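You operate a simulated robot arm through the tools that you are given. There is no shell and no other tool. Be economical: measure what you need, move in short steps, check, and stop when the job is done.

You are at the controls of a simulated robot arm. One attempt, no reset.

Task
Stand each shell on its ring on the spray board and plug it. Set down upright: blue shell, pink shell.

It is judged by the outcome, as a careful person would: the job done as asked, and still so three seconds after it is handed in. It fails if anything else is knocked over, pushed out of place, dropped, spilled or broken.

Robot
A 6-joint arm with a two-finger parallel gripper, fixed in place. Base frame: the origin is at the foot of the arm, x ahead of it, y to its left, z up; the work surface is at about z = 870. Readings come in mm, degrees, newtons and seconds.
With the tool pointing down near the work surface it reaches from about 260 to 680 mm from the base axis. Its first joint turns from -66.0 to 66.0 degrees. Payload 2.9 kg.
Tool frame: the origin (TCP) lies between the finger pads and is the grasp point; the fingertips stand 30 mm ahead of it; z points along the fingers, y is the line along which they close. Largest opening 110 mm; finger width 20, thickness 10; the body of the gripper, 48 by 112 mm, starts 55 mm behind the TCP.
Orientation is that of the tool frame in the base frame, as [roll, pitch, yaw] about the fixed x, y, z axes, in that order (R = Rz(yaw) Ry(pitch) Rx(roll)). With the fingers straight down and closing along the base's y, the tool's x points along the base's -x, its y along +y and its z along -z.

Tools
- The arm moves only by the tool send_rows. Its argument "rows" is a list of rows, each a list of 7 numbers: the shift along the base's x, y, z in mm, then the turn, a rotation vector about the base's x, y, z in rad, then the gripper command, from -1 (shut) to 1 (fully open), values between in proportion. In form: [[dx, dy, dz, wx, wy, wz, claw], ...]. A call has 1 to 8 rows; each row shifts and turns the commanded pose from where the row before left it. Each row takes 0.2 s and may step no farther than 50 mm and 8.6 degrees from the row before; otherwise, or with a gripper value out of range, the whole call is refused. A pose out of reach is approached as far as the arm can. The call stops where the force on the tool passes 40 N (or 10 N more than at its start, if that is more) or the arm is blocked; 0.2 s more then pass. Each finger travels about 108 mm/s and halts on what it meets, pressing with about 43 N; the grip force reading is that of the motor and also rises with nothing between the fingers. The clock runs only during rows and for 0.2 s after the last one: add rows that do not move to give the fingers time. It gives the time, the measured TCP pose, the force on the tool (base axes), the opening and the grip force at its end, in the units of the frame above (readings bear some noise), with the torque about the TCP (base axes, N m) and any sound that the robot's microphone picked up.
- Cameras (640 x 400 px; columns grow to the right, rows downward): "scene" is fixed at [78.5, 430.7, 1385.1]; the picture's right is [-0.77, -0.64, 0.00], its down [-0.35, 0.42, -0.84] and it looks along [0.54, -0.65, -0.54] (base axes); focal length 298 px, centre (320, 200). "wrist" rides on the gripper at [72, 17, -103] in the tool frame; the picture's right is [-0.23, 0.97, 0.00], its down [-0.76, -0.18, -0.62] and it looks along [-0.61, -0.14, 0.78] (tool axes); focal length 222 px, centre (320, 200). There is no depth. A picture from a camera that has moved, and an enlarged one, comes with that camera's place and axes in the base frame and with its lens.
- grab_frame(camera): a new picture of that camera. It takes no simulated time.
- enlarge(camera, box): a new picture of the part [left, top, right, bottom] of that camera's present view, enlarged. It takes no simulated time.
- finish_job(): hands the job in; it is judged then, once.

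Work in short steps. Places have to be worked out from the pictures, the camera data and where the tool is seen: move nearer, look again, correct. Check each grasp and each placing, and mend what went wrong. You have 120 turns and 64 pictures in all, those below and enlarged ones among them. Open the gripper and draw the arm clear of the work before you hand the job in, unless the task says otherwise; then end with one line.

The tools are called as a command line: name --pt "numbers of a row" for each row, then --argument value for the rest, lists and objects as JSON in quotes. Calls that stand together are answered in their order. send_rows: Moves the arm, as the interface text tells. Its arguments: {"type":"object","properties":{"rows":{"type":"array"}},"required":["rows"]} The other tools are called the same way: grab_frame (camera) takes a picture; enlarge (camera, box) takes an enlarged picture of a part of a camera's view; finish_job () hands the job in.

At the start:

```text
t: 0.0
tcp_pos: [452.9, 72.2, 1224.5]
tool_rot: [179.9, 0.1, -179.9]
ft_force: [0.8, -0.1, 0.2]
moment: [-0.02, 0.01, -0.02]
gripper_width: 110.2
grip_force: 0.1
```

scene: 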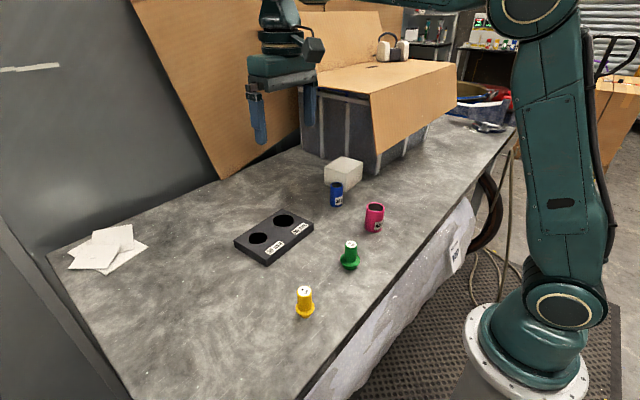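
wrist: 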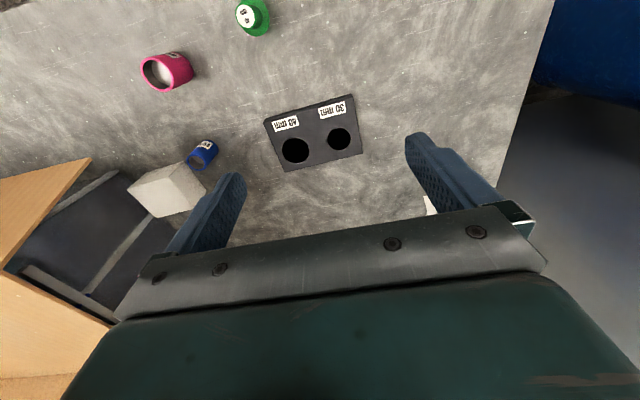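

I'll look closer at the shells, board and plugs.

enlarge --camera "scene" --box '[220, 140, 420, 265]'

enlarge --camera "wrist" --box '[120, 0, 376, 200]'

enlarge --camera "scene" --box '[270, 220, 398, 330]'

```text
3.20 times, centred on (320, 202) of scene
camera zoom: at [78.5, 430.7, 1385.1], right [-0.77, -0.64, 0.0], down [-0.35, 0.42, -0.84], along [0.54, -0.65, -0.54], focal length 952 px, centre (320, 192)
```

zoom: 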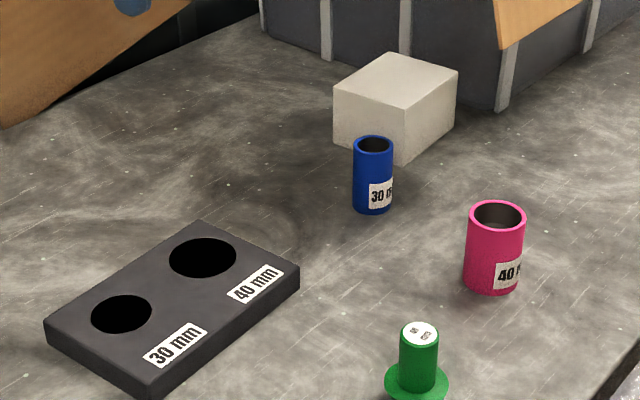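

```text
2.00 times, centred on (248, 100) of wrist
camera zoom: at [380.7, 88.4, 1329.3], right [0.23, 0.97, 0.0], down [0.76, -0.18, 0.62], along [0.61, -0.14, -0.78], focal length 444 px, centre (464, 400)
```

zoom: 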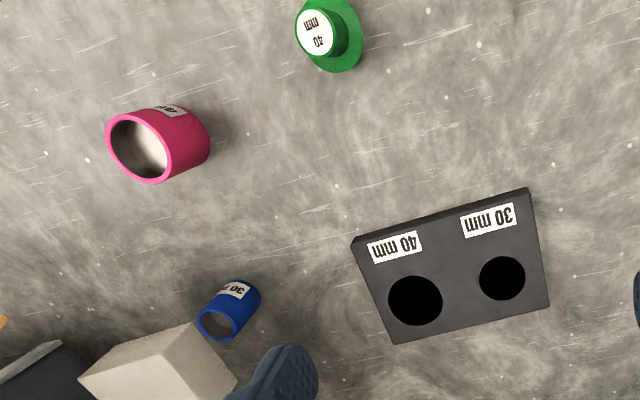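

```text
3.64 times, centred on (334, 275) of scene
camera zoom: at [78.5, 430.7, 1385.1], right [-0.77, -0.64, 0.0], down [-0.35, 0.42, -0.84], along [0.54, -0.65, -0.54], focal length 1082 px, centre (269, -73)
```

zoom: 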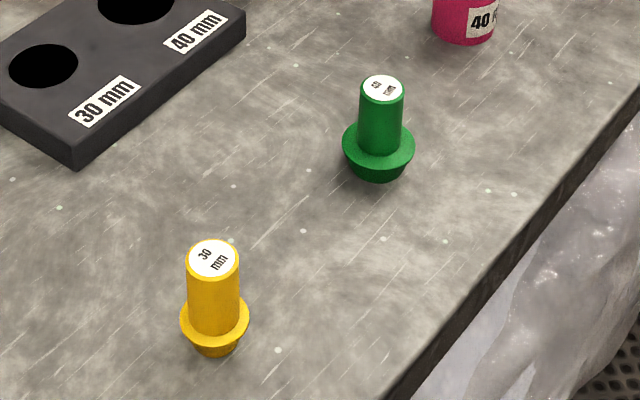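

Labels match the shells: blue is 30 mm and goes with the yellow plug, pink is 40 mm and goes with the green plug. Estimated positions are blue (536,-202), pink (386,-170), green (349,-6), yellow (341,160), and holes at 40 mm (581,-14) and 30 mm (577,81). I'll go lower towards the board to measure it better.

send_rows --pt "0 -10 -45 0 0 0 1" --pt "0 -10 -45 0 0 0 1" --pt "0 -10 -45 0 0 0 1" --pt "0 -10 -45 0 0 0 1" --pt "0 0 0 0 0 0 1"

grab_frame --camera "wrist"

```text
t: 1.2
tcp_pos: [455.6, 33.6, 1041.7]
tool_rot: [-179.9, 0.0, -180.0]
ft_force: [0.2, 0.4, 0.9]
moment: [0.01, 0.0, 0.0]
gripper_width: 110.0
grip_force: 0.1
```

```text
58 pictures are left
camera wrist: at [383.3, 49.8, 1147.0], right [0.23, 0.97, 0.0], down [0.76, -0.18, 0.62], along [0.61, -0.14, -0.78], focal length 222 px, centre (320, 200)
```

wrist: 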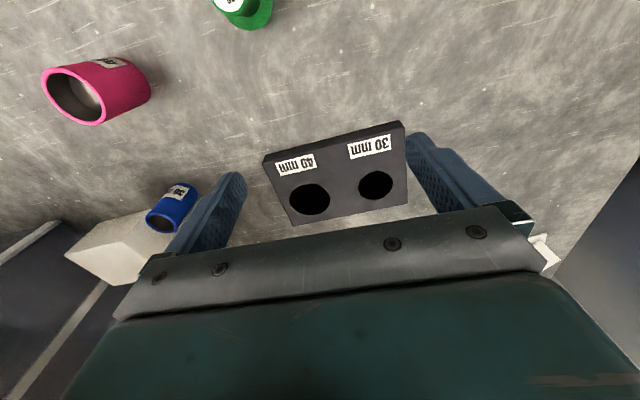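

enlarge --camera "wrist" --box '[250, 110, 420, 230]'

```text
3.33 times, centred on (335, 170) of wrist
camera zoom: at [383.3, 49.8, 1147.0], right [0.23, 0.97, 0.0], down [0.76, -0.18, 0.62], along [0.61, -0.14, -0.78], focal length 740 px, centre (270, 300)
```

zoom: 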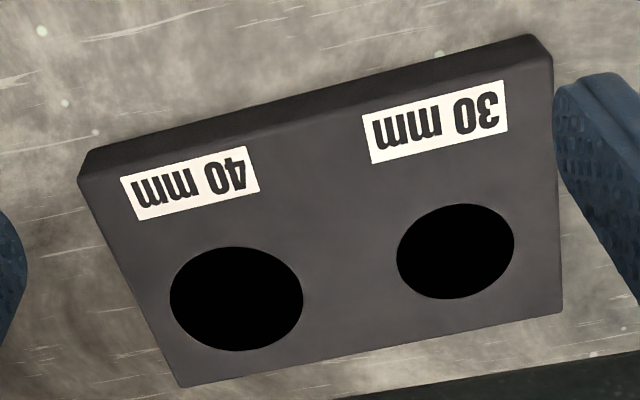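

The rings look like flat black discs on a board about 22 mm thick: 40 mm at about (579,-11), 30 mm at (575,85). Next I go towards the blue shell for a closer look.

send_rows --pt "5 -43 0 0 0 0 1" --pt "5 -43 0 0 0 0 1" --pt "5 -43 0 0 0 0 1" --pt "5 -43 0 0 0 0 1" --pt "5 -43 0 0 0 0 1" --pt "0 0 0 0 0 0 1" --pt "0 0 0 0 0 0 1"

grab_frame --camera "wrist"

```text
t: 2.8
tcp_pos: [479.3, -182.6, 1044.3]
tool_rot: [-180.0, 0.0, -180.0]
ft_force: [-0.5, 0.0, -0.7]
moment: [0.01, 0.01, 0.0]
gripper_width: 110.1
grip_force: 0.0
```

```text
56 pictures are left
camera wrist: at [407.2, -165.4, 1149.1], right [0.23, 0.97, 0.0], down [0.76, -0.18, 0.62], along [0.61, -0.14, -0.78], focal length 222 px, centre (320, 200)
```

wrist: 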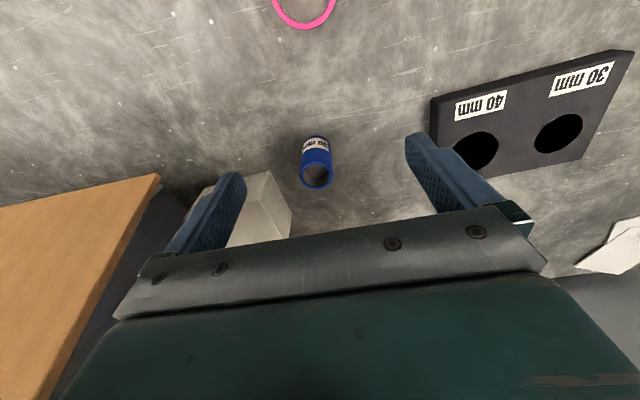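

enlarge --camera "wrist" --box '[240, 115, 400, 215]'

```text
4.00 times, centred on (320, 165) of wrist
camera zoom: at [407.2, -165.4, 1149.1], right [0.23, 0.97, 0.0], down [0.76, -0.18, 0.62], along [0.61, -0.14, -0.78], focal length 888 px, centre (320, 340)
```

zoom: 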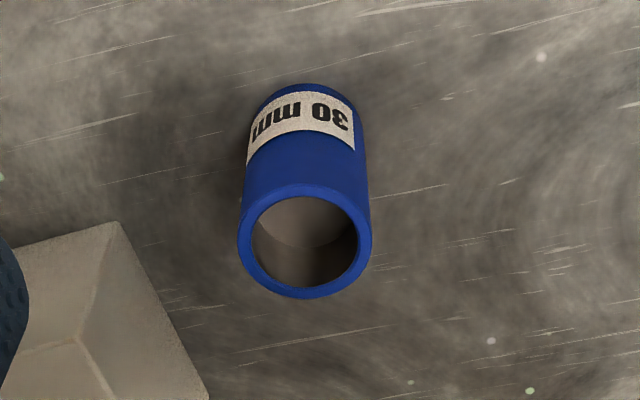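

Blue shell is at (537,-199), its top at about z 938, and the block is clear by y ≤ -270. I narrow the opening, move over it and descend to TCP z 920.

send_rows --pt "29 -8 0 0 0 0 0.45" --pt "29 -8 0 0 0 0 0.45" --pt "0 0 -40 0 0 0 0.45" --pt "0 0 0 0 0 0 0.45"

grab_frame --camera "wrist"

```text
t: 3.8
tcp_pos: [537.8, -201.7, 1005.7]
tool_rot: [-180.0, 0.0, 180.0]
ft_force: [0.6, 0.6, -0.7]
moment: [-0.05, 0.01, 0.02]
gripper_width: 79.7
grip_force: 0.0
```

```text
54 pictures are left
camera wrist: at [464.7, -184.5, 1109.4], right [0.23, 0.97, 0.0], down [0.76, -0.18, 0.62], along [0.61, -0.14, -0.78], focal length 222 px, centre (320, 200)
```

wrist: 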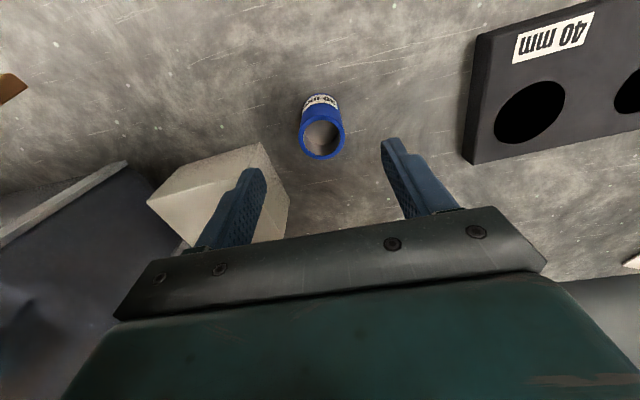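

Shell confirmed at (537.4,-199.2). I descend straight to grasp height.

send_rows --pt "0 0.5 -40 0 0 0 0.45" --pt "0 0.5 -30 0 0 0 0.45" --pt "0 0 -14 0 0 0 0.45" --pt "0 0 0 0 0 0 0.45"

grab_frame --camera "wrist"

```text
t: 4.8
tcp_pos: [536.3, -200.3, 919.3]
tool_rot: [179.9, 0.0, -179.9]
ft_force: [-0.6, 0.7, 0.7]
moment: [0.0, 0.03, -0.03]
gripper_width: 79.5
grip_force: 0.2
```

```text
53 pictures are left
camera wrist: at [465.5, -182.6, 1024.2], right [0.23, 0.97, 0.0], down [0.76, -0.18, 0.62], along [0.61, -0.14, -0.78], focal length 222 px, centre (320, 200)
```

wrist: 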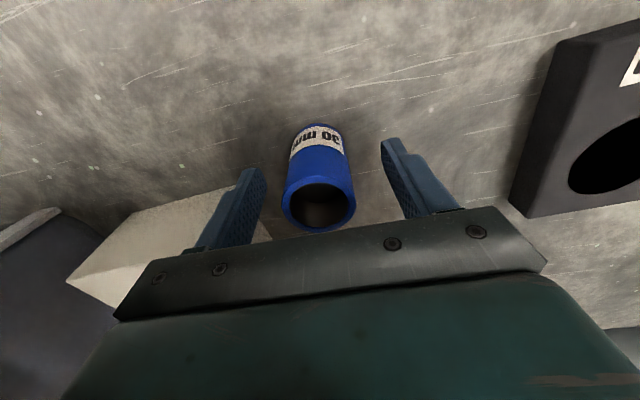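

The shell sits centred between the fingers; I close.

send_rows --pt "0 0 0 0 0 0 -1" --pt "0 0 0 0 0 0 -1" --pt "0 0 0 0 0 0 -1" --pt "0 0 15 0 0 0 -1"

```text
t: 5.8
tcp_pos: [537.3, -200.1, 937.5]
tool_rot: [179.9, 0.0, 180.0]
ft_force: [-0.2, 0.3, -1.5]
moment: [0.01, 0.0, -0.03]
gripper_width: 37.2
grip_force: 42.8
```

Gripped at 37 mm. I lift and carry it to above the 30 mm ring.

send_rows --pt "0 0 35 0 0 0 -1" --pt "0 0 30 0 0 0 -1" --pt "6 47 0 0 0 0 -1" --pt "6 47 0 0 0 0 -1" --pt "6 47 0 0 0 0 -1" --pt "6 47 0 0 0 0 -1" --pt "7 47 0 0 0 0 -1" --pt "7 48 0 0 0 0 -1"

send_rows --pt "0 0 0 0 0 0 -1"

grab_frame --camera "wrist"

grab_frame --camera "scene"

```text
t: 7.6
tcp_pos: [576.4, 85.9, 1001.0]
tool_rot: [179.9, 0.0, 179.9]
ft_force: [0.1, 0.8, -0.1]
moment: [-0.01, 0.0, -0.02]
gripper_width: 37.1
grip_force: 42.5
```

```text
t: 8.0
tcp_pos: [576.0, 85.8, 1001.3]
tool_rot: [180.0, 0.0, -179.9]
ft_force: [0.2, 0.0, -1.6]
moment: [-0.04, 0.01, 0.0]
gripper_width: 37.2
grip_force: 43.1
```

```text
52 pictures are left
camera wrist: at [503.9, 102.5, 1105.6], right [0.23, 0.97, 0.0], down [0.76, -0.18, 0.62], along [0.61, -0.14, -0.78], focal length 222 px, centre (320, 200)
```

wrist: 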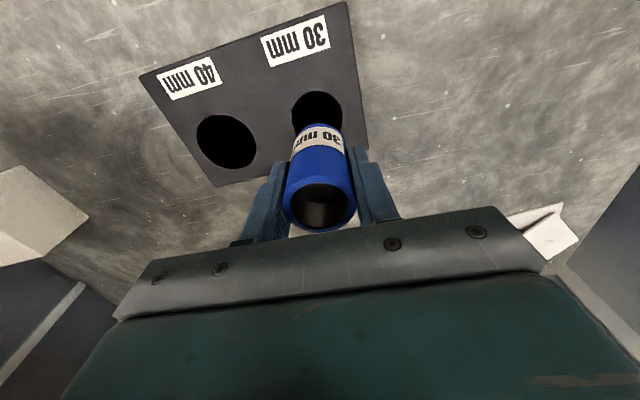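

```text
51 pictures are left
```

scene: 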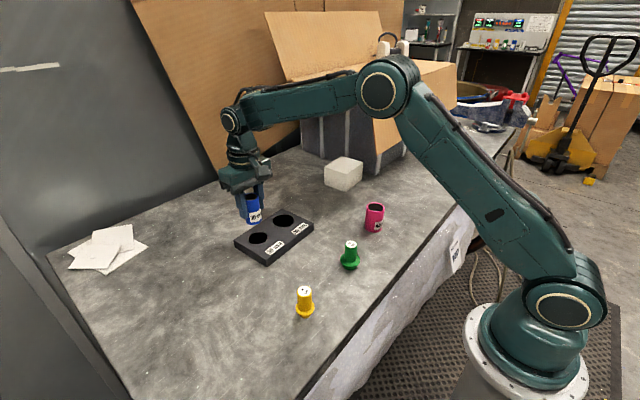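

The ring is estimated at (572,85). I lower most of the way and check alignment from both cameras.

send_rows --pt "-2 0 -25 0 0 0 -1" --pt "-1 0 -20 0 0 0 -1" --pt "0 0 0 0 0 0 -1" --pt "0 0 0 0 0 0 -1"

enlarge --camera "wrist" --box '[180, 60, 400, 200]'

enlarge --camera "scene" --box '[210, 180, 330, 270]'

```text
t: 9.0
tcp_pos: [572.3, 84.6, 956.2]
tool_rot: [-179.9, 0.1, -180.0]
ft_force: [0.5, -0.6, -2.1]
moment: [0.01, -0.02, 0.01]
gripper_width: 37.3
grip_force: 43.1
```

```text
2.86 times, centred on (290, 130) of wrist
camera zoom: at [499.0, 100.9, 1060.2], right [0.23, 0.97, 0.0], down [0.76, -0.18, 0.62], along [0.61, -0.14, -0.78], focal length 635 px, centre (406, 400)
```

zoom: 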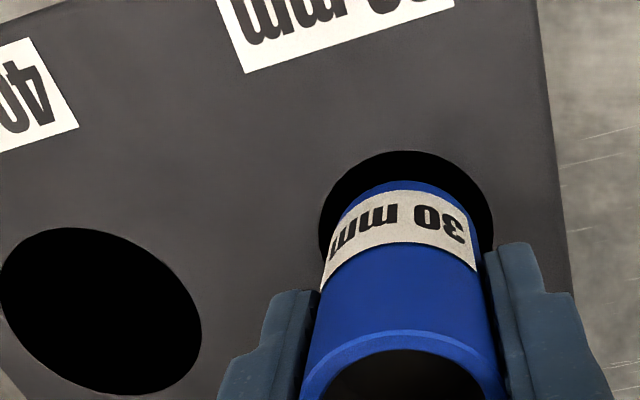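

```text
4.44 times, centred on (270, 225) of scene
camera zoom: at [78.5, 430.7, 1385.1], right [-0.77, -0.64, 0.0], down [-0.35, 0.42, -0.84], along [0.54, -0.65, -0.54], focal length 1322 px, centre (542, 89)
```

zoom: 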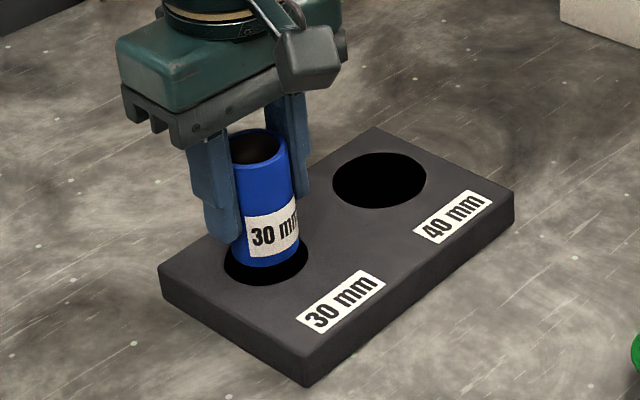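

Alignment depends on the remaining gap, so I go down another 10 mm and nudge +x a little, then compare again.

send_rows --pt "3 0 -5 0 0 0 -1" --pt "0 0 -5 0 0 0 -1" --pt "0 0 0 0 0 0 -1"

enlarge --camera "wrist" --box '[270, 60, 370, 130]'

enlarge --camera "scene" --box '[230, 200, 300, 260]'

```text
t: 9.8
tcp_pos: [575.6, 85.2, 946.9]
tool_rot: [-180.0, 0.0, 180.0]
ft_force: [0.2, -0.5, -0.3]
moment: [0.0, -0.02, 0.0]
gripper_width: 37.1
grip_force: 42.6
```

```text
5.71 times, centred on (320, 95) of wrist
camera zoom: at [502.1, 101.0, 1051.3], right [0.23, 0.97, 0.0], down [0.76, -0.18, 0.62], along [0.61, -0.14, -0.78], focal length 1269 px, centre (320, 800)
```

zoom: 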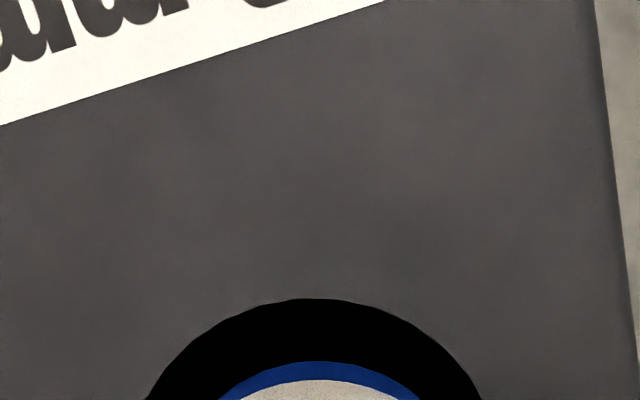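

```text
6.67 times, centred on (265, 230) of scene
camera zoom: at [78.5, 430.7, 1385.1], right [-0.77, -0.64, 0.0], down [-0.35, 0.42, -0.84], along [0.54, -0.65, -0.54], focal length 1983 px, centre (687, 0)
```

zoom: 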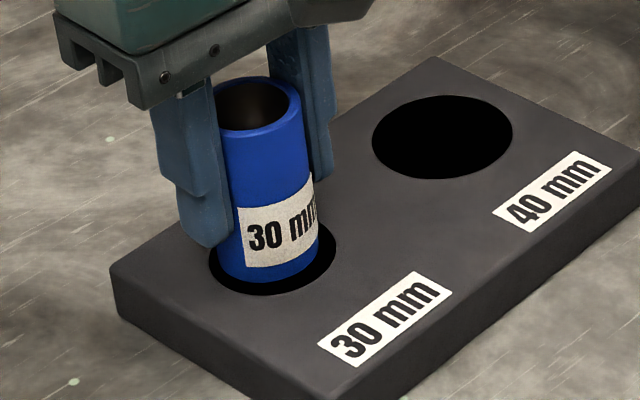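

Both views look near-centred. I lower in small steps until contact.

send_rows --pt "0 -1 -1.5 0 0 0 -1" --pt "0 0 -1 0 0 0 -1" --pt "0 0 0 0 0 0 -1"

send_rows --pt "0 0 -1 0 0 0 -1" --pt "0 0 0 0 0 0 -1"

enlarge --camera "scene" --box '[230, 200, 300, 260]'

```text
t: 10.6
tcp_pos: [574.8, 83.7, 947.1]
tool_rot: [-180.0, 0.0, -180.0]
ft_force: [-3.8, 0.2, 13.3]
moment: [-0.14, 0.31, -0.04]
gripper_width: 37.3
grip_force: 43.2
```

```text
t: 11.2
tcp_pos: [573.9, 83.0, 945.5]
tool_rot: [180.0, 0.3, -180.0]
ft_force: [-4.2, 1.2, 27.3]
moment: [-0.06, 0.41, -0.02]
gripper_width: 37.1
grip_force: 42.3
```

```text
6.67 times, centred on (265, 230) of scene
camera zoom: at [77.9, 430.7, 1385.2], right [-0.77, -0.64, 0.0], down [-0.35, 0.42, -0.84], along [0.54, -0.65, -0.54], focal length 1983 px, centre (687, 0)
```

zoom: 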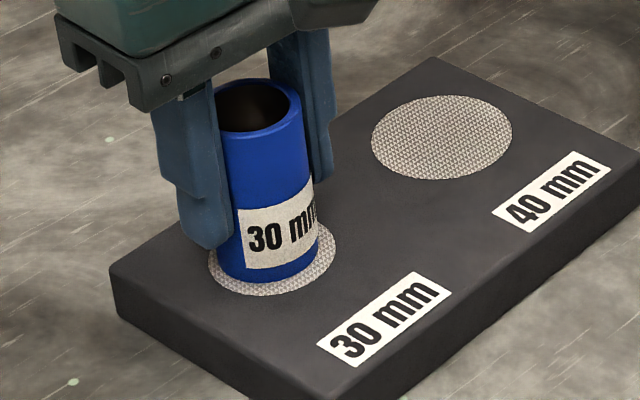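

Contact made at about TCP z 946, so the board top is about 896. The ring markings now render as a grey mesh rather than black. The shell sits about 3–4 mm too far out, so I lift slightly, correct and check the wrist view.

send_rows --pt "0 0 5 0 0 0 -1" --pt "-3 1 0 0 0 0 -1" --pt "0 0 0 0 0 0 -1"

enlarge --camera "wrist" --box '[240, 70, 400, 170]'

grab_frame --camera "scene"

```text
t: 12.0
tcp_pos: [570.0, 82.9, 946.6]
tool_rot: [179.9, -0.3, -180.0]
ft_force: [0.7, 0.0, -1.0]
moment: [0.02, -0.01, 0.01]
gripper_width: 37.3
grip_force: 43.2
```

```text
4.00 times, centred on (320, 120) of wrist
camera zoom: at [498.2, 100.6, 1050.8], right [0.23, 0.97, 0.0], down [0.76, -0.18, 0.62], along [0.6, -0.14, -0.78], focal length 888 px, centre (320, 520)
```

zoom: 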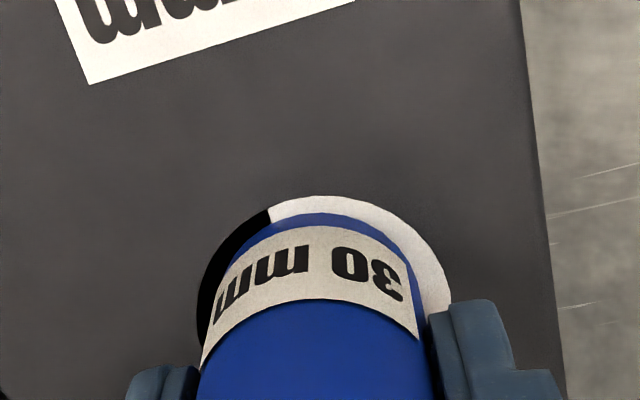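

```text
44 pictures are left
```

scene: 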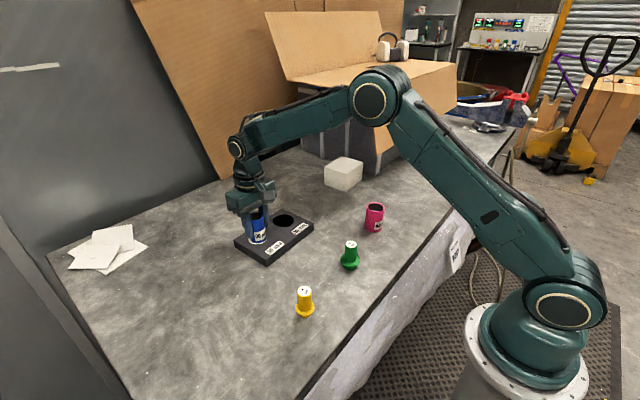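

enlarge --camera "scene" --box '[230, 200, 300, 260]'

```text
6.67 times, centred on (265, 230) of scene
camera zoom: at [78.5, 430.7, 1385.1], right [-0.77, -0.64, 0.0], down [-0.35, 0.42, -0.84], along [0.54, -0.65, -0.54], focal length 1983 px, centre (687, 0)
```

zoom: 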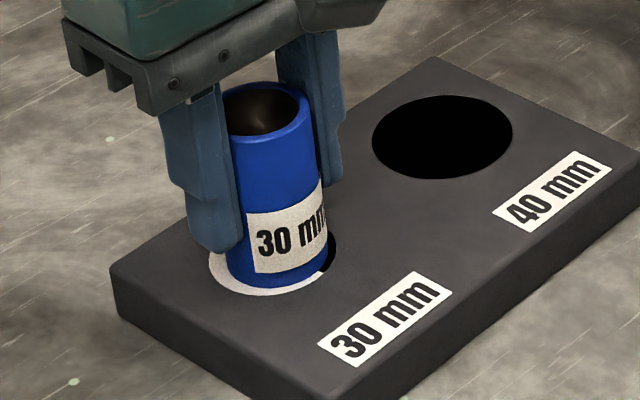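

Both views agree on a (+1.2,+1.2) correction. I apply it, lower slightly and read the pose.

send_rows --pt "1.2 1.2 0 0 0 0 -1" --pt "0 0 -1 0 0 0 -1" --pt "0 0 0 0 0 0 -1"

```text
t: 12.8
tcp_pos: [572.7, 84.1, 948.7]
tool_rot: [180.0, 0.0, -180.0]
ft_force: [-0.3, 0.2, 0.0]
moment: [0.0, -0.01, 0.01]
gripper_width: 37.0
grip_force: 43.0
```

send_rows --pt "0 0 -1 0 0 0 -1" --pt "0 0 0 0 0 0 -1" --pt "0 0 0 0 0 0 -1"

send_rows --pt "0 0 -1 0 0 0 -1" --pt "0 0 0 0 0 0 -1" --pt "0 0 0 0 0 0 -1"

```text
t: 13.6
tcp_pos: [571.5, 84.6, 947.3]
tool_rot: [180.0, 0.0, 180.0]
ft_force: [1.5, -0.2, 1.1]
moment: [-0.01, -0.04, 0.01]
gripper_width: 37.1
grip_force: 43.1
```

```text
t: 14.4
tcp_pos: [571.9, 85.7, 946.1]
tool_rot: [-180.0, 0.1, -180.0]
ft_force: [-2.8, -1.7, 12.0]
moment: [-0.23, 0.16, 0.01]
gripper_width: 37.4
grip_force: 43.2
```

Light contact (12 N). I check both views before releasing.

enlarge --camera "scene" --box '[230, 200, 300, 260]'

enlarge --camera "wrist" --box '[240, 70, 400, 170]'

```text
6.67 times, centred on (265, 230) of scene
camera zoom: at [78.2, 430.7, 1385.2], right [-0.77, -0.64, 0.0], down [-0.35, 0.42, -0.84], along [0.54, -0.65, -0.54], focal length 1983 px, centre (687, 0)
```

zoom: 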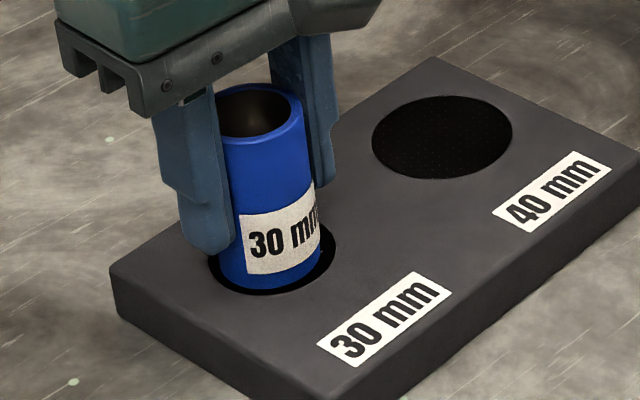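

```text
4.00 times, centred on (320, 120) of wrist
camera zoom: at [499.3, 102.4, 1050.1], right [0.23, 0.97, 0.0], down [0.76, -0.18, 0.62], along [0.61, -0.14, -0.78], focal length 888 px, centre (320, 520)
```

zoom: 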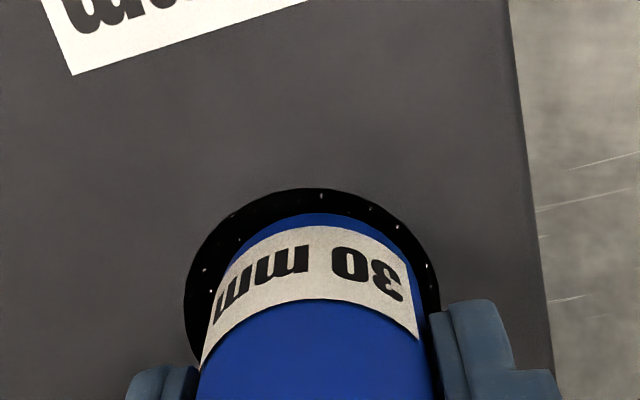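

It's within about 1.5 mm of centre. A tiny lift, -1.3 mm in y, set down, then release gently.

send_rows --pt "0 0 2 0 0 0 -1" --pt "0.3 -1.3 0 0 0 0 -1" --pt "0 0 -1.6 0 0 0 -1" --pt "0 0 0 0 0 0 -1" --pt "0 0 0 0 0 0 -0.2" --pt "0 0 0 0 0 0 0.2" --pt "0 0 0 0 0 0 0.2"

enlarge --camera "scene" --box '[230, 200, 300, 260]'

```text
t: 16.0
tcp_pos: [572.5, 85.5, 945.9]
tool_rot: [179.9, 0.0, -180.0]
ft_force: [1.0, -0.4, 0.3]
moment: [-0.02, 0.01, 0.04]
gripper_width: 66.3
grip_force: 0.0
```

```text
6.67 times, centred on (265, 230) of scene
camera zoom: at [78.5, 430.7, 1385.1], right [-0.77, -0.64, 0.0], down [-0.35, 0.42, -0.84], along [0.54, -0.65, -0.54], focal length 1983 px, centre (687, 0)
```

zoom: 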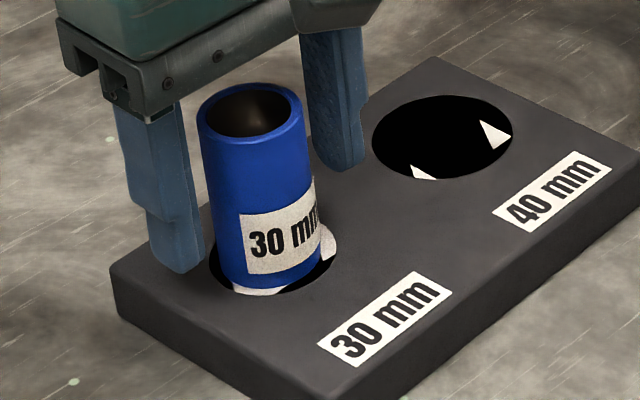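

The blue shell stands on its ring. I back straight up, then move towards the pink shell.

send_rows --pt "0 0 30 0 0 0 0.2" --pt "0 0 45 0 0 0 0.2" --pt "0 0 20 0 0 0 0.2" --pt "-40 -30 0 0 0 0 0.5" --pt "-40 -30 0 0 0 0 0.5" --pt "-40 -30 0 0 0 0 0.5" --pt "-40 -30 0 0 0 0 0.5" --pt "-40 -30 0 0 0 0 0.5"

send_rows --pt "-20 -45 0 0 0 0 0.5" --pt "-10 -45 0 0 0 0 0.5" --pt "0 -15 0 0 0 0 0.5" --pt "0 0 0 0 0 0 0.5" --pt "0 0 0 0 0 0 0.5"

grab_frame --camera "wrist"

grab_frame --camera "scene"

```text
t: 17.8
tcp_pos: [370.6, -64.6, 1040.3]
tool_rot: [179.9, -0.1, -179.9]
ft_force: [-1.2, 0.1, 0.1]
moment: [0.0, -0.03, 0.02]
gripper_width: 82.3
grip_force: 0.0
```

```text
t: 19.0
tcp_pos: [341.1, -170.5, 1040.9]
tool_rot: [180.0, 0.0, 180.0]
ft_force: [0.1, -0.2, -0.1]
moment: [0.01, -0.04, 0.02]
gripper_width: 82.5
grip_force: 0.1
```

```text
39 pictures are left
camera wrist: at [267.6, -152.8, 1144.4], right [0.23, 0.97, 0.0], down [0.76, -0.18, 0.62], along [0.61, -0.14, -0.78], focal length 222 px, centre (320, 200)
```

wrist: 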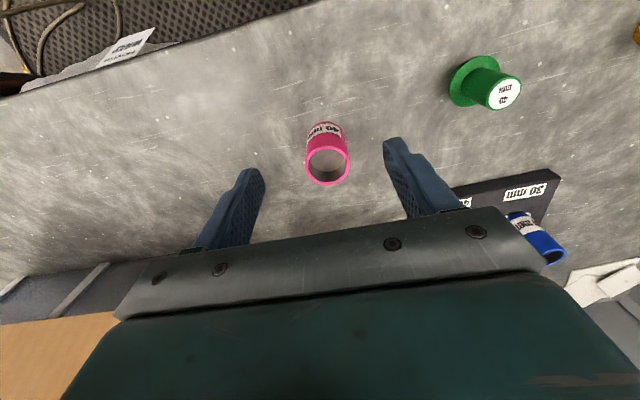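

```text
38 pictures are left
```

scene: 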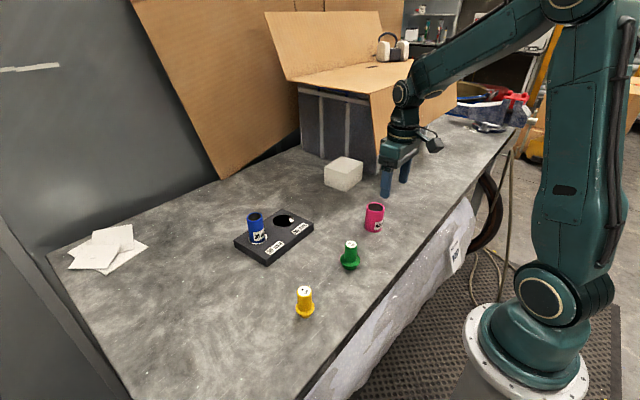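

Pink shell is at (385,-172.5), same height. I move over and descend.

send_rows --pt "44 -2 0 0 0 0 0.5" --pt "0 0 -40 0 0 0 0.5" --pt "0 0 0 0 0 0 0.5" --pt "0 0 0 0 0 0 0.5"

grab_frame --camera "wrist"

```text
t: 20.0
tcp_pos: [385.9, -172.5, 1000.7]
tool_rot: [-179.9, 0.0, -180.0]
ft_force: [0.9, -0.8, 0.6]
moment: [-0.01, -0.03, 0.01]
gripper_width: 82.3
grip_force: 0.0
```

```text
37 pictures are left
camera wrist: at [313.4, -155.3, 1105.2], right [0.23, 0.97, 0.0], down [0.76, -0.18, 0.62], along [0.61, -0.14, -0.78], focal length 222 px, centre (320, 200)
```

wrist: 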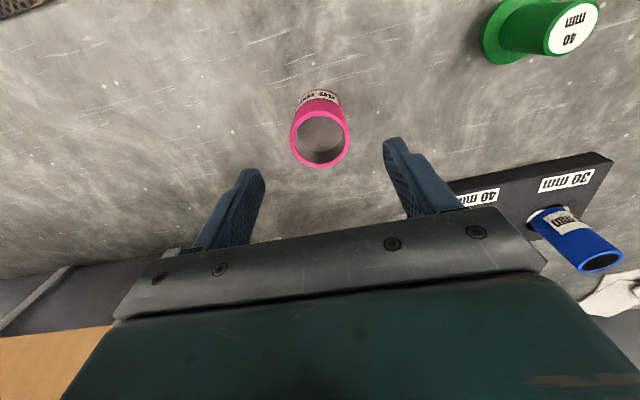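

Minor correction (-2,+1) and descend.

send_rows --pt "-2 1 -35 0 0 0 0.5" --pt "0 0 -30 0 0 0 0.5" --pt "0 0 -15 0 0 0 0.5" --pt "0 0 0 0 0 0 0.5" --pt "0 0 0 0 0 0 -1" --pt "0 0 0 0 0 0 -1" --pt "0 0 0 0 0 0 -1"

grab_frame --camera "wrist"

```text
t: 21.6
tcp_pos: [384.1, -170.4, 919.0]
tool_rot: [-180.0, 0.0, -180.0]
ft_force: [1.2, 0.5, -0.5]
moment: [0.01, 0.0, -0.01]
gripper_width: 47.0
grip_force: 42.7
```

```text
36 pictures are left
camera wrist: at [311.4, -153.8, 1023.6], right [0.23, 0.97, 0.0], down [0.76, -0.18, 0.62], along [0.61, -0.14, -0.78], focal length 222 px, centre (320, 200)
```

wrist: 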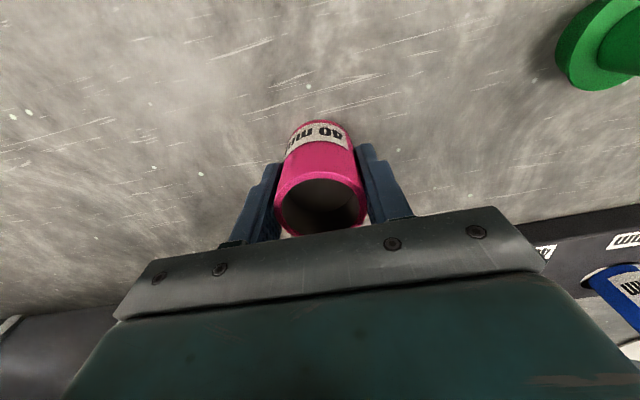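

Gripped at 47 mm. I lift and carry it to above the 40 mm ring at about (576,-10).

send_rows --pt "0 0 30 0 0 0 -1" --pt "0 0 45 0 0 0 -1" --pt "38 32 0 0 0 0 -1" --pt "38 32 0 0 0 0 -1" --pt "38 32 0 0 0 0 -1" --pt "38 32 0 0 0 0 -1" --pt "38 32 0 0 0 0 -1"

send_rows --pt "2 0 -20 0 0 0 -1" --pt "0 0 -18 0 0 0 -1" --pt "0 0 0 0 0 0 -1" --pt "0 0 0 0 0 0 -1"

enlarge --camera "wrist" --box '[220, 60, 420, 185]'

enlarge --camera "scene" --box '[230, 180, 320, 255]'

```text
t: 23.2
tcp_pos: [572.1, -13.3, 993.8]
tool_rot: [-179.9, 0.0, -180.0]
ft_force: [0.1, -1.2, -1.5]
moment: [0.0, -0.02, 0.0]
gripper_width: 47.2
grip_force: 42.8
```

```text
t: 24.2
tcp_pos: [576.7, -12.8, 957.1]
tool_rot: [179.9, 0.1, -180.0]
ft_force: [0.6, 0.1, -0.8]
moment: [0.02, 0.02, 0.0]
gripper_width: 47.2
grip_force: 43.2
```

```text
3.20 times, centred on (320, 122) of wrist
camera zoom: at [504.8, 3.9, 1060.8], right [0.23, 0.97, 0.0], down [0.76, -0.18, 0.62], along [0.61, -0.14, -0.78], focal length 711 px, centre (320, 448)
```

zoom: 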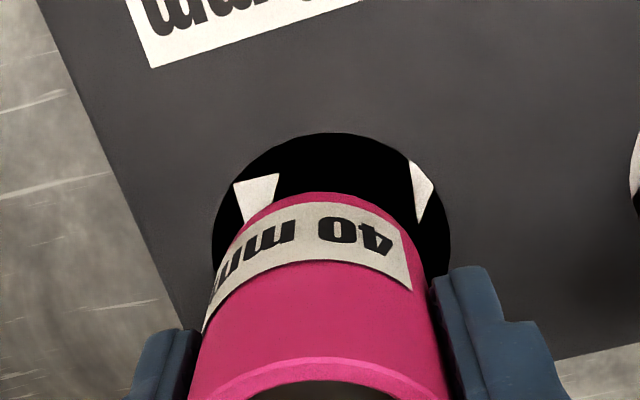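

```text
5.33 times, centred on (275, 218) of scene
camera zoom: at [78.5, 430.7, 1385.1], right [-0.77, -0.64, 0.0], down [-0.35, 0.42, -0.84], along [0.54, -0.65, -0.54], focal length 1586 px, centre (560, 107)
```

zoom: 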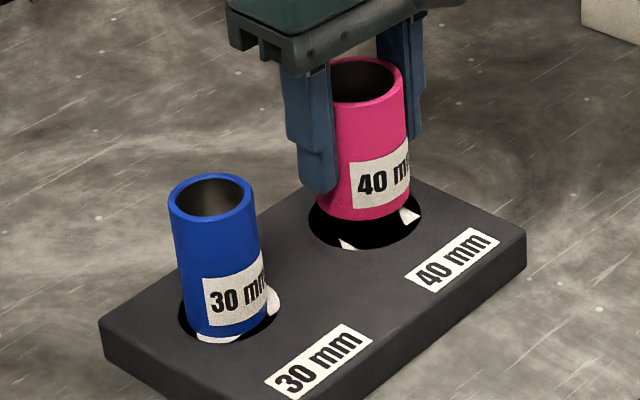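

Both views call for about (-3,+2.6). I apply it and lower to just above contact.

send_rows --pt "-3 2.6 0 0 0 0 -1" --pt "0 0 -8 0 0 0 -1" --pt "0 0 0 0 0 0 -1" --pt "0 0 0 0 0 0 -1"

send_rows --pt "0 0 -1 0 0 0 -1" --pt "0 0 0 0 0 0 -1" --pt "0 0 0 0 0 0 -1"

enlarge --camera "wrist" --box '[220, 60, 420, 185]'

enlarge --camera "scene" --box '[230, 180, 320, 255]'

```text
t: 25.2
tcp_pos: [574.1, -9.6, 948.6]
tool_rot: [-180.0, 0.0, -180.0]
ft_force: [1.2, 0.5, -0.9]
moment: [0.01, 0.0, 0.02]
gripper_width: 47.4
grip_force: 42.3
```

```text
t: 26.0
tcp_pos: [572.3, -9.4, 948.0]
tool_rot: [-180.0, 0.1, 179.9]
ft_force: [0.5, -0.4, -0.9]
moment: [0.0, 0.01, 0.03]
gripper_width: 47.0
grip_force: 42.6
```

```text
3.20 times, centred on (320, 122) of wrist
camera zoom: at [501.1, 7.7, 1051.7], right [0.23, 0.97, 0.0], down [0.76, -0.18, 0.62], along [0.61, -0.14, -0.78], focal length 711 px, centre (320, 448)
```

zoom: 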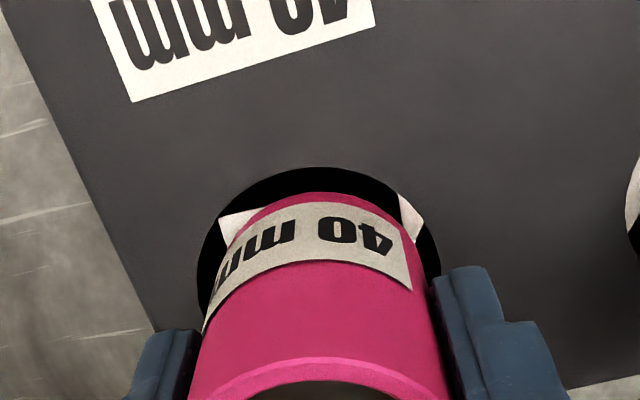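

```text
5.33 times, centred on (275, 218) of scene
camera zoom: at [78.5, 430.7, 1385.1], right [-0.77, -0.64, 0.0], down [-0.35, 0.42, -0.84], along [0.54, -0.65, -0.54], focal length 1586 px, centre (560, 107)
```

zoom: 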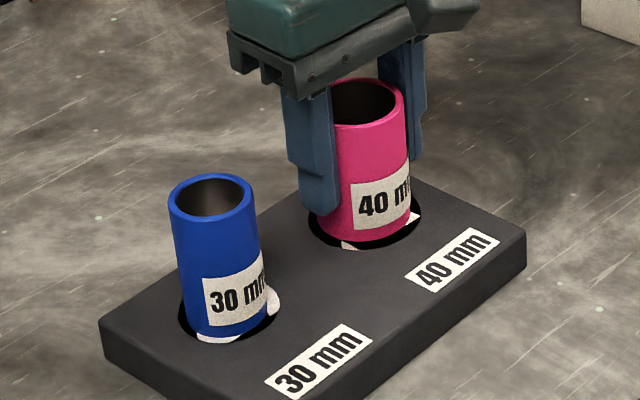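

Centred in both views. I lower to contact.

send_rows --pt "0 0 -1 0 0 0 -1" --pt "0 0 0 0 0 0 -1" --pt "0 0 0 0 0 0 -1"

send_rows --pt "0 0 -1 0 0 0 -1" --pt "0 0 0 0 0 0 -1" --pt "0 0 0 0 0 0 -1"

```text
t: 26.8
tcp_pos: [573.2, -8.7, 946.6]
tool_rot: [-179.9, 0.1, 180.0]
ft_force: [0.1, 0.2, -0.6]
moment: [0.0, -0.01, 0.0]
gripper_width: 47.0
grip_force: 42.6
```

```text
t: 27.6
tcp_pos: [572.8, -8.4, 946.7]
tool_rot: [180.0, 0.1, -180.0]
ft_force: [0.0, 0.0, 0.8]
moment: [-0.07, 0.0, -0.01]
gripper_width: 47.1
grip_force: 43.3
```

send_rows --pt "0 0 -0.8 0 0 0 -1" --pt "0 0 0 0 0 0 -1" --pt "0 0 0 0 0 0 -1"

```text
t: 28.4
tcp_pos: [572.7, -8.6, 946.5]
tool_rot: [-179.9, 0.1, -180.0]
ft_force: [-4.5, -1.7, 8.3]
moment: [-0.28, 0.17, -0.1]
gripper_width: 47.0
grip_force: 42.7
```

Light contact, 8 N. Release and look.

send_rows --pt "0 0 0 0 0 0 0.0" --pt "0 0 0 0 0 0 0.3" --pt "0 0 0 0 0 0 0.3" --pt "0 0 30 0 0 0 0.3" --pt "0 0 45 0 0 0 0.3" --pt "0 0 25 0 0 0 0.3"

enlarge --camera "scene" --box '[230, 180, 320, 255]'

```text
t: 29.8
tcp_pos: [573.5, -8.5, 1044.9]
tool_rot: [-180.0, 0.1, 180.0]
ft_force: [-0.6, -0.2, -0.1]
moment: [-0.02, -0.01, -0.02]
gripper_width: 71.5
grip_force: 0.0
```

```text
5.33 times, centred on (275, 218) of scene
camera zoom: at [78.5, 430.7, 1385.1], right [-0.77, -0.64, 0.0], down [-0.35, 0.42, -0.84], along [0.54, -0.65, -0.54], focal length 1586 px, centre (560, 107)
```

zoom: 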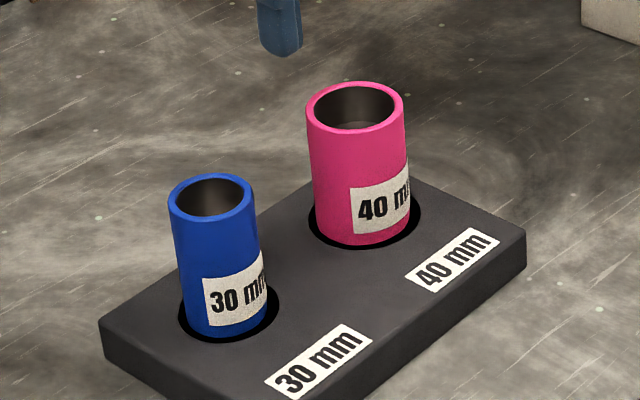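

Both shells are well centred. Now the green plug: I move over for a closer look.

send_rows --pt "-44 0 0 0 0 0 0.3" --pt "-44 0 0 0 0 0 0.3" --pt "-44 0 0 0 0 0 0.3" --pt "-44 0 0 0 0 0 0.3" --pt "-44 0 0 0 0 0 0.3" --pt "-38 0 0 0 0 0 0.3" --pt "0 0 0 0 0 0 0.3" --pt "0 0 0 0 0 0 0.3"

grab_frame --camera "wrist"

```text
t: 31.6
tcp_pos: [312.1, -9.1, 1042.5]
tool_rot: [180.0, 0.0, -180.0]
ft_force: [-0.3, -0.3, 0.1]
moment: [-0.01, 0.0, 0.0]
gripper_width: 71.4
grip_force: 0.2
```

```text
30 pictures are left
camera wrist: at [240.3, 8.0, 1147.0], right [0.23, 0.97, 0.0], down [0.76, -0.18, 0.62], along [0.61, -0.14, -0.78], focal length 222 px, centre (320, 200)
```

wrist: 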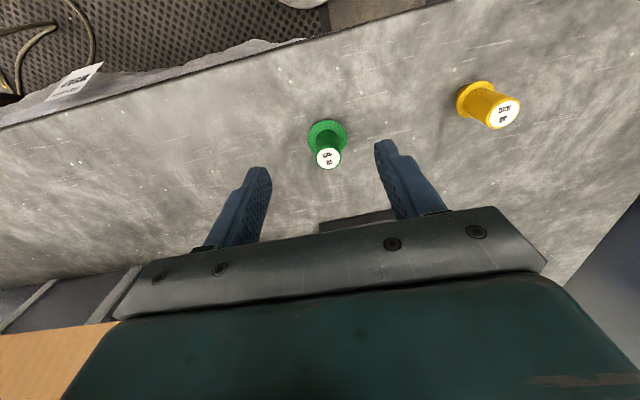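

enlarge --camera "wrist" --box '[280, 100, 376, 180]'

enlarge --camera "scene" --box '[325, 230, 375, 280]'

```text
5.00 times, centred on (328, 140) of wrist
camera zoom: at [240.3, 8.0, 1147.0], right [0.23, 0.97, 0.0], down [0.76, -0.18, 0.62], along [0.61, -0.14, -0.78], focal length 1111 px, centre (280, 500)
```

zoom: 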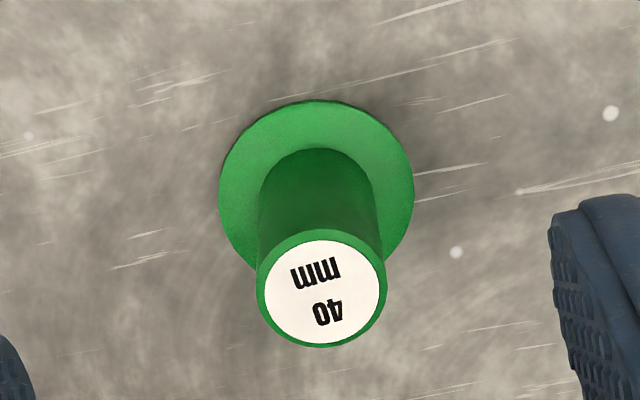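

```text
8.00 times, centred on (350, 255) of scene
camera zoom: at [78.5, 430.7, 1385.1], right [-0.77, -0.64, 0.0], down [-0.35, 0.42, -0.84], along [0.54, -0.65, -0.54], focal length 2380 px, centre (80, -240)
```

zoom: 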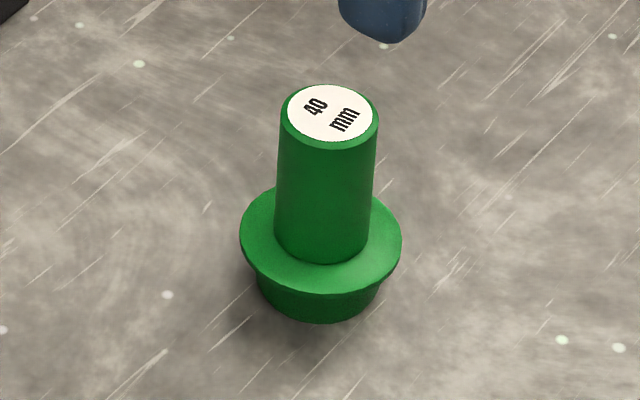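

Plug stem centre is (351.4,-8), flange top about z 890, stem top about 937. I grasp the stem with TCP at z 925.

send_rows --pt "40 0.5 0 0 0 0 0.3" --pt "0 0 -40 0 0 0 0.3" --pt "0 0 -40 0 0 0 0.3" --pt "0 0 0 0 0 0 0.3" --pt "0 0 0 0 0 0 0.3"

grab_frame --camera "wrist"

```text
t: 32.8
tcp_pos: [357.4, -6.9, 964.6]
tool_rot: [180.0, -0.1, 180.0]
ft_force: [0.2, -0.9, 0.1]
moment: [0.01, 0.01, 0.01]
gripper_width: 71.3
grip_force: 0.0
```

```text
27 pictures are left
camera wrist: at [285.5, 10.2, 1068.3], right [0.23, 0.97, 0.0], down [0.76, -0.18, 0.62], along [0.61, -0.14, -0.78], focal length 222 px, centre (320, 200)
```

wrist: 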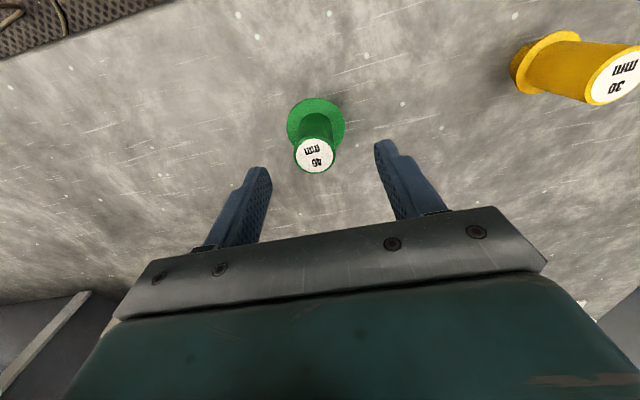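

Adjust (-5.5,-1.2), down to 925, then close.

send_rows --pt "-5.5 -1.2 0 0 0 0 0.3" --pt "0 0 -25 0 0 0 0.3" --pt "0 0 -14 0 0 0 0.3" --pt "0 0 0 0 0 0 0.3" --pt "0 0 0 0 0 0 0.3"

grab_frame --camera "wrist"

```text
t: 34.0
tcp_pos: [351.0, -8.4, 926.7]
tool_rot: [-180.0, 0.0, 179.9]
ft_force: [-0.6, -0.4, -0.6]
moment: [0.0, 0.0, -0.02]
gripper_width: 71.4
grip_force: 0.0
```

```text
26 pictures are left
camera wrist: at [278.2, 8.3, 1030.4], right [0.23, 0.97, 0.0], down [0.76, -0.18, 0.62], along [0.61, -0.14, -0.78], focal length 222 px, centre (320, 200)
```

wrist: 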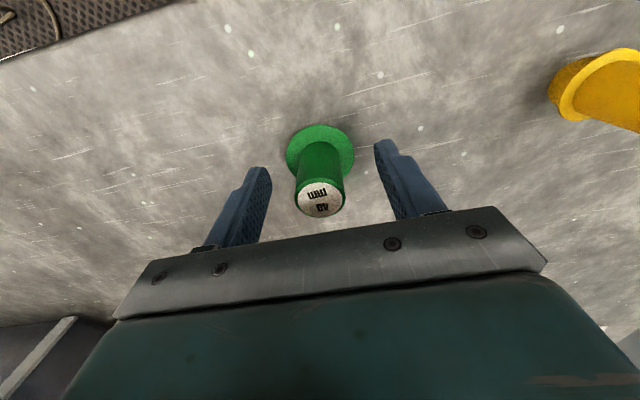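

Centred. Close and lift a little.

send_rows --pt "0 0 0 0 0 0 -1" --pt "0 0 0 0 0 0 -1" --pt "0 0 0 0 0 0 -1" --pt "0 0 0 0 0 0 -1" --pt "0 0 30 0 0 0 -1" --pt "0 0 45 0 0 0 -1" --pt "0 0 35 0 0 0 -1" --pt "0 0 0 0 0 0 -1"

grab_frame --camera "wrist"

```text
t: 35.8
tcp_pos: [351.1, -5.4, 1036.5]
tool_rot: [-180.0, -0.1, 180.0]
ft_force: [0.1, 0.4, 0.0]
moment: [-0.02, -0.03, -0.01]
gripper_width: 26.3
grip_force: 42.9
```

```text
25 pictures are left
camera wrist: at [278.9, 10.1, 1139.9], right [0.23, 0.97, 0.0], down [0.76, -0.18, 0.62], along [0.61, -0.14, -0.78], focal length 222 px, centre (320, 200)
```

wrist: 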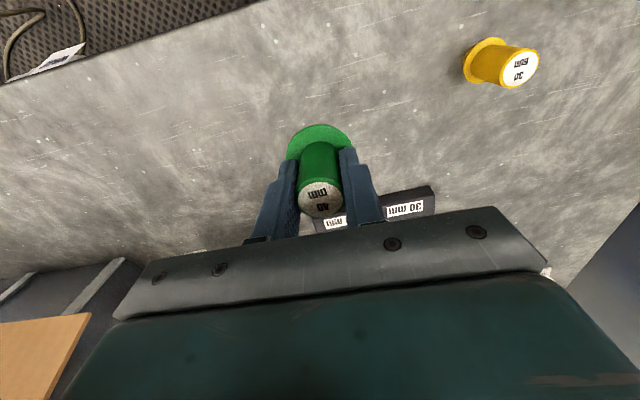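

Plug held at 26 mm. I raise it slightly and carry it to above the pink shell.

send_rows --pt "0 0 10 0 0 0 -1" --pt "44 0 0 0 0 0 -1" --pt "44 0 0 0 0 0 -1" --pt "44 0 0 0 0 0 -1" --pt "44 0 0 0 0 0 -1" --pt "45 0 0 0 0 0 -1" --pt "0 0 0 0 0 0 -1" --pt "0 0 0 0 0 0 -1"

enlarge --camera "wrist" --box '[256, 80, 384, 160]'

enlarge --camera "scene" --box '[250, 140, 334, 230]'

```text
t: 37.6
tcp_pos: [570.6, -10.3, 1047.3]
tool_rot: [-180.0, 0.0, 180.0]
ft_force: [0.3, -0.1, -0.3]
moment: [0.0, 0.0, 0.01]
gripper_width: 26.6
grip_force: 43.2
```

```text
5.00 times, centred on (320, 120) of wrist
camera zoom: at [498.2, 5.7, 1150.6], right [0.23, 0.97, 0.0], down [0.76, -0.18, 0.62], along [0.61, -0.14, -0.78], focal length 1111 px, centre (320, 600)
```

zoom: 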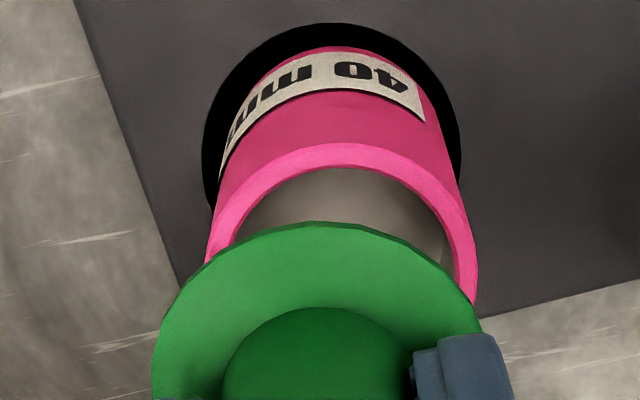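

```text
4.44 times, centred on (292, 185) of scene
camera zoom: at [78.6, 430.7, 1385.1], right [-0.77, -0.64, 0.0], down [-0.35, 0.42, -0.84], along [0.54, -0.65, -0.54], focal length 1322 px, centre (444, 267)
```

zoom: 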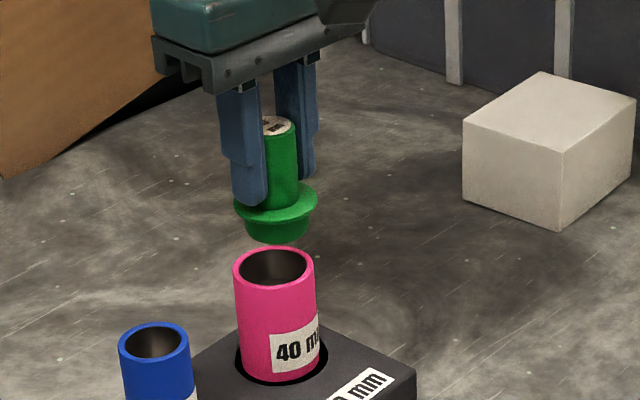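

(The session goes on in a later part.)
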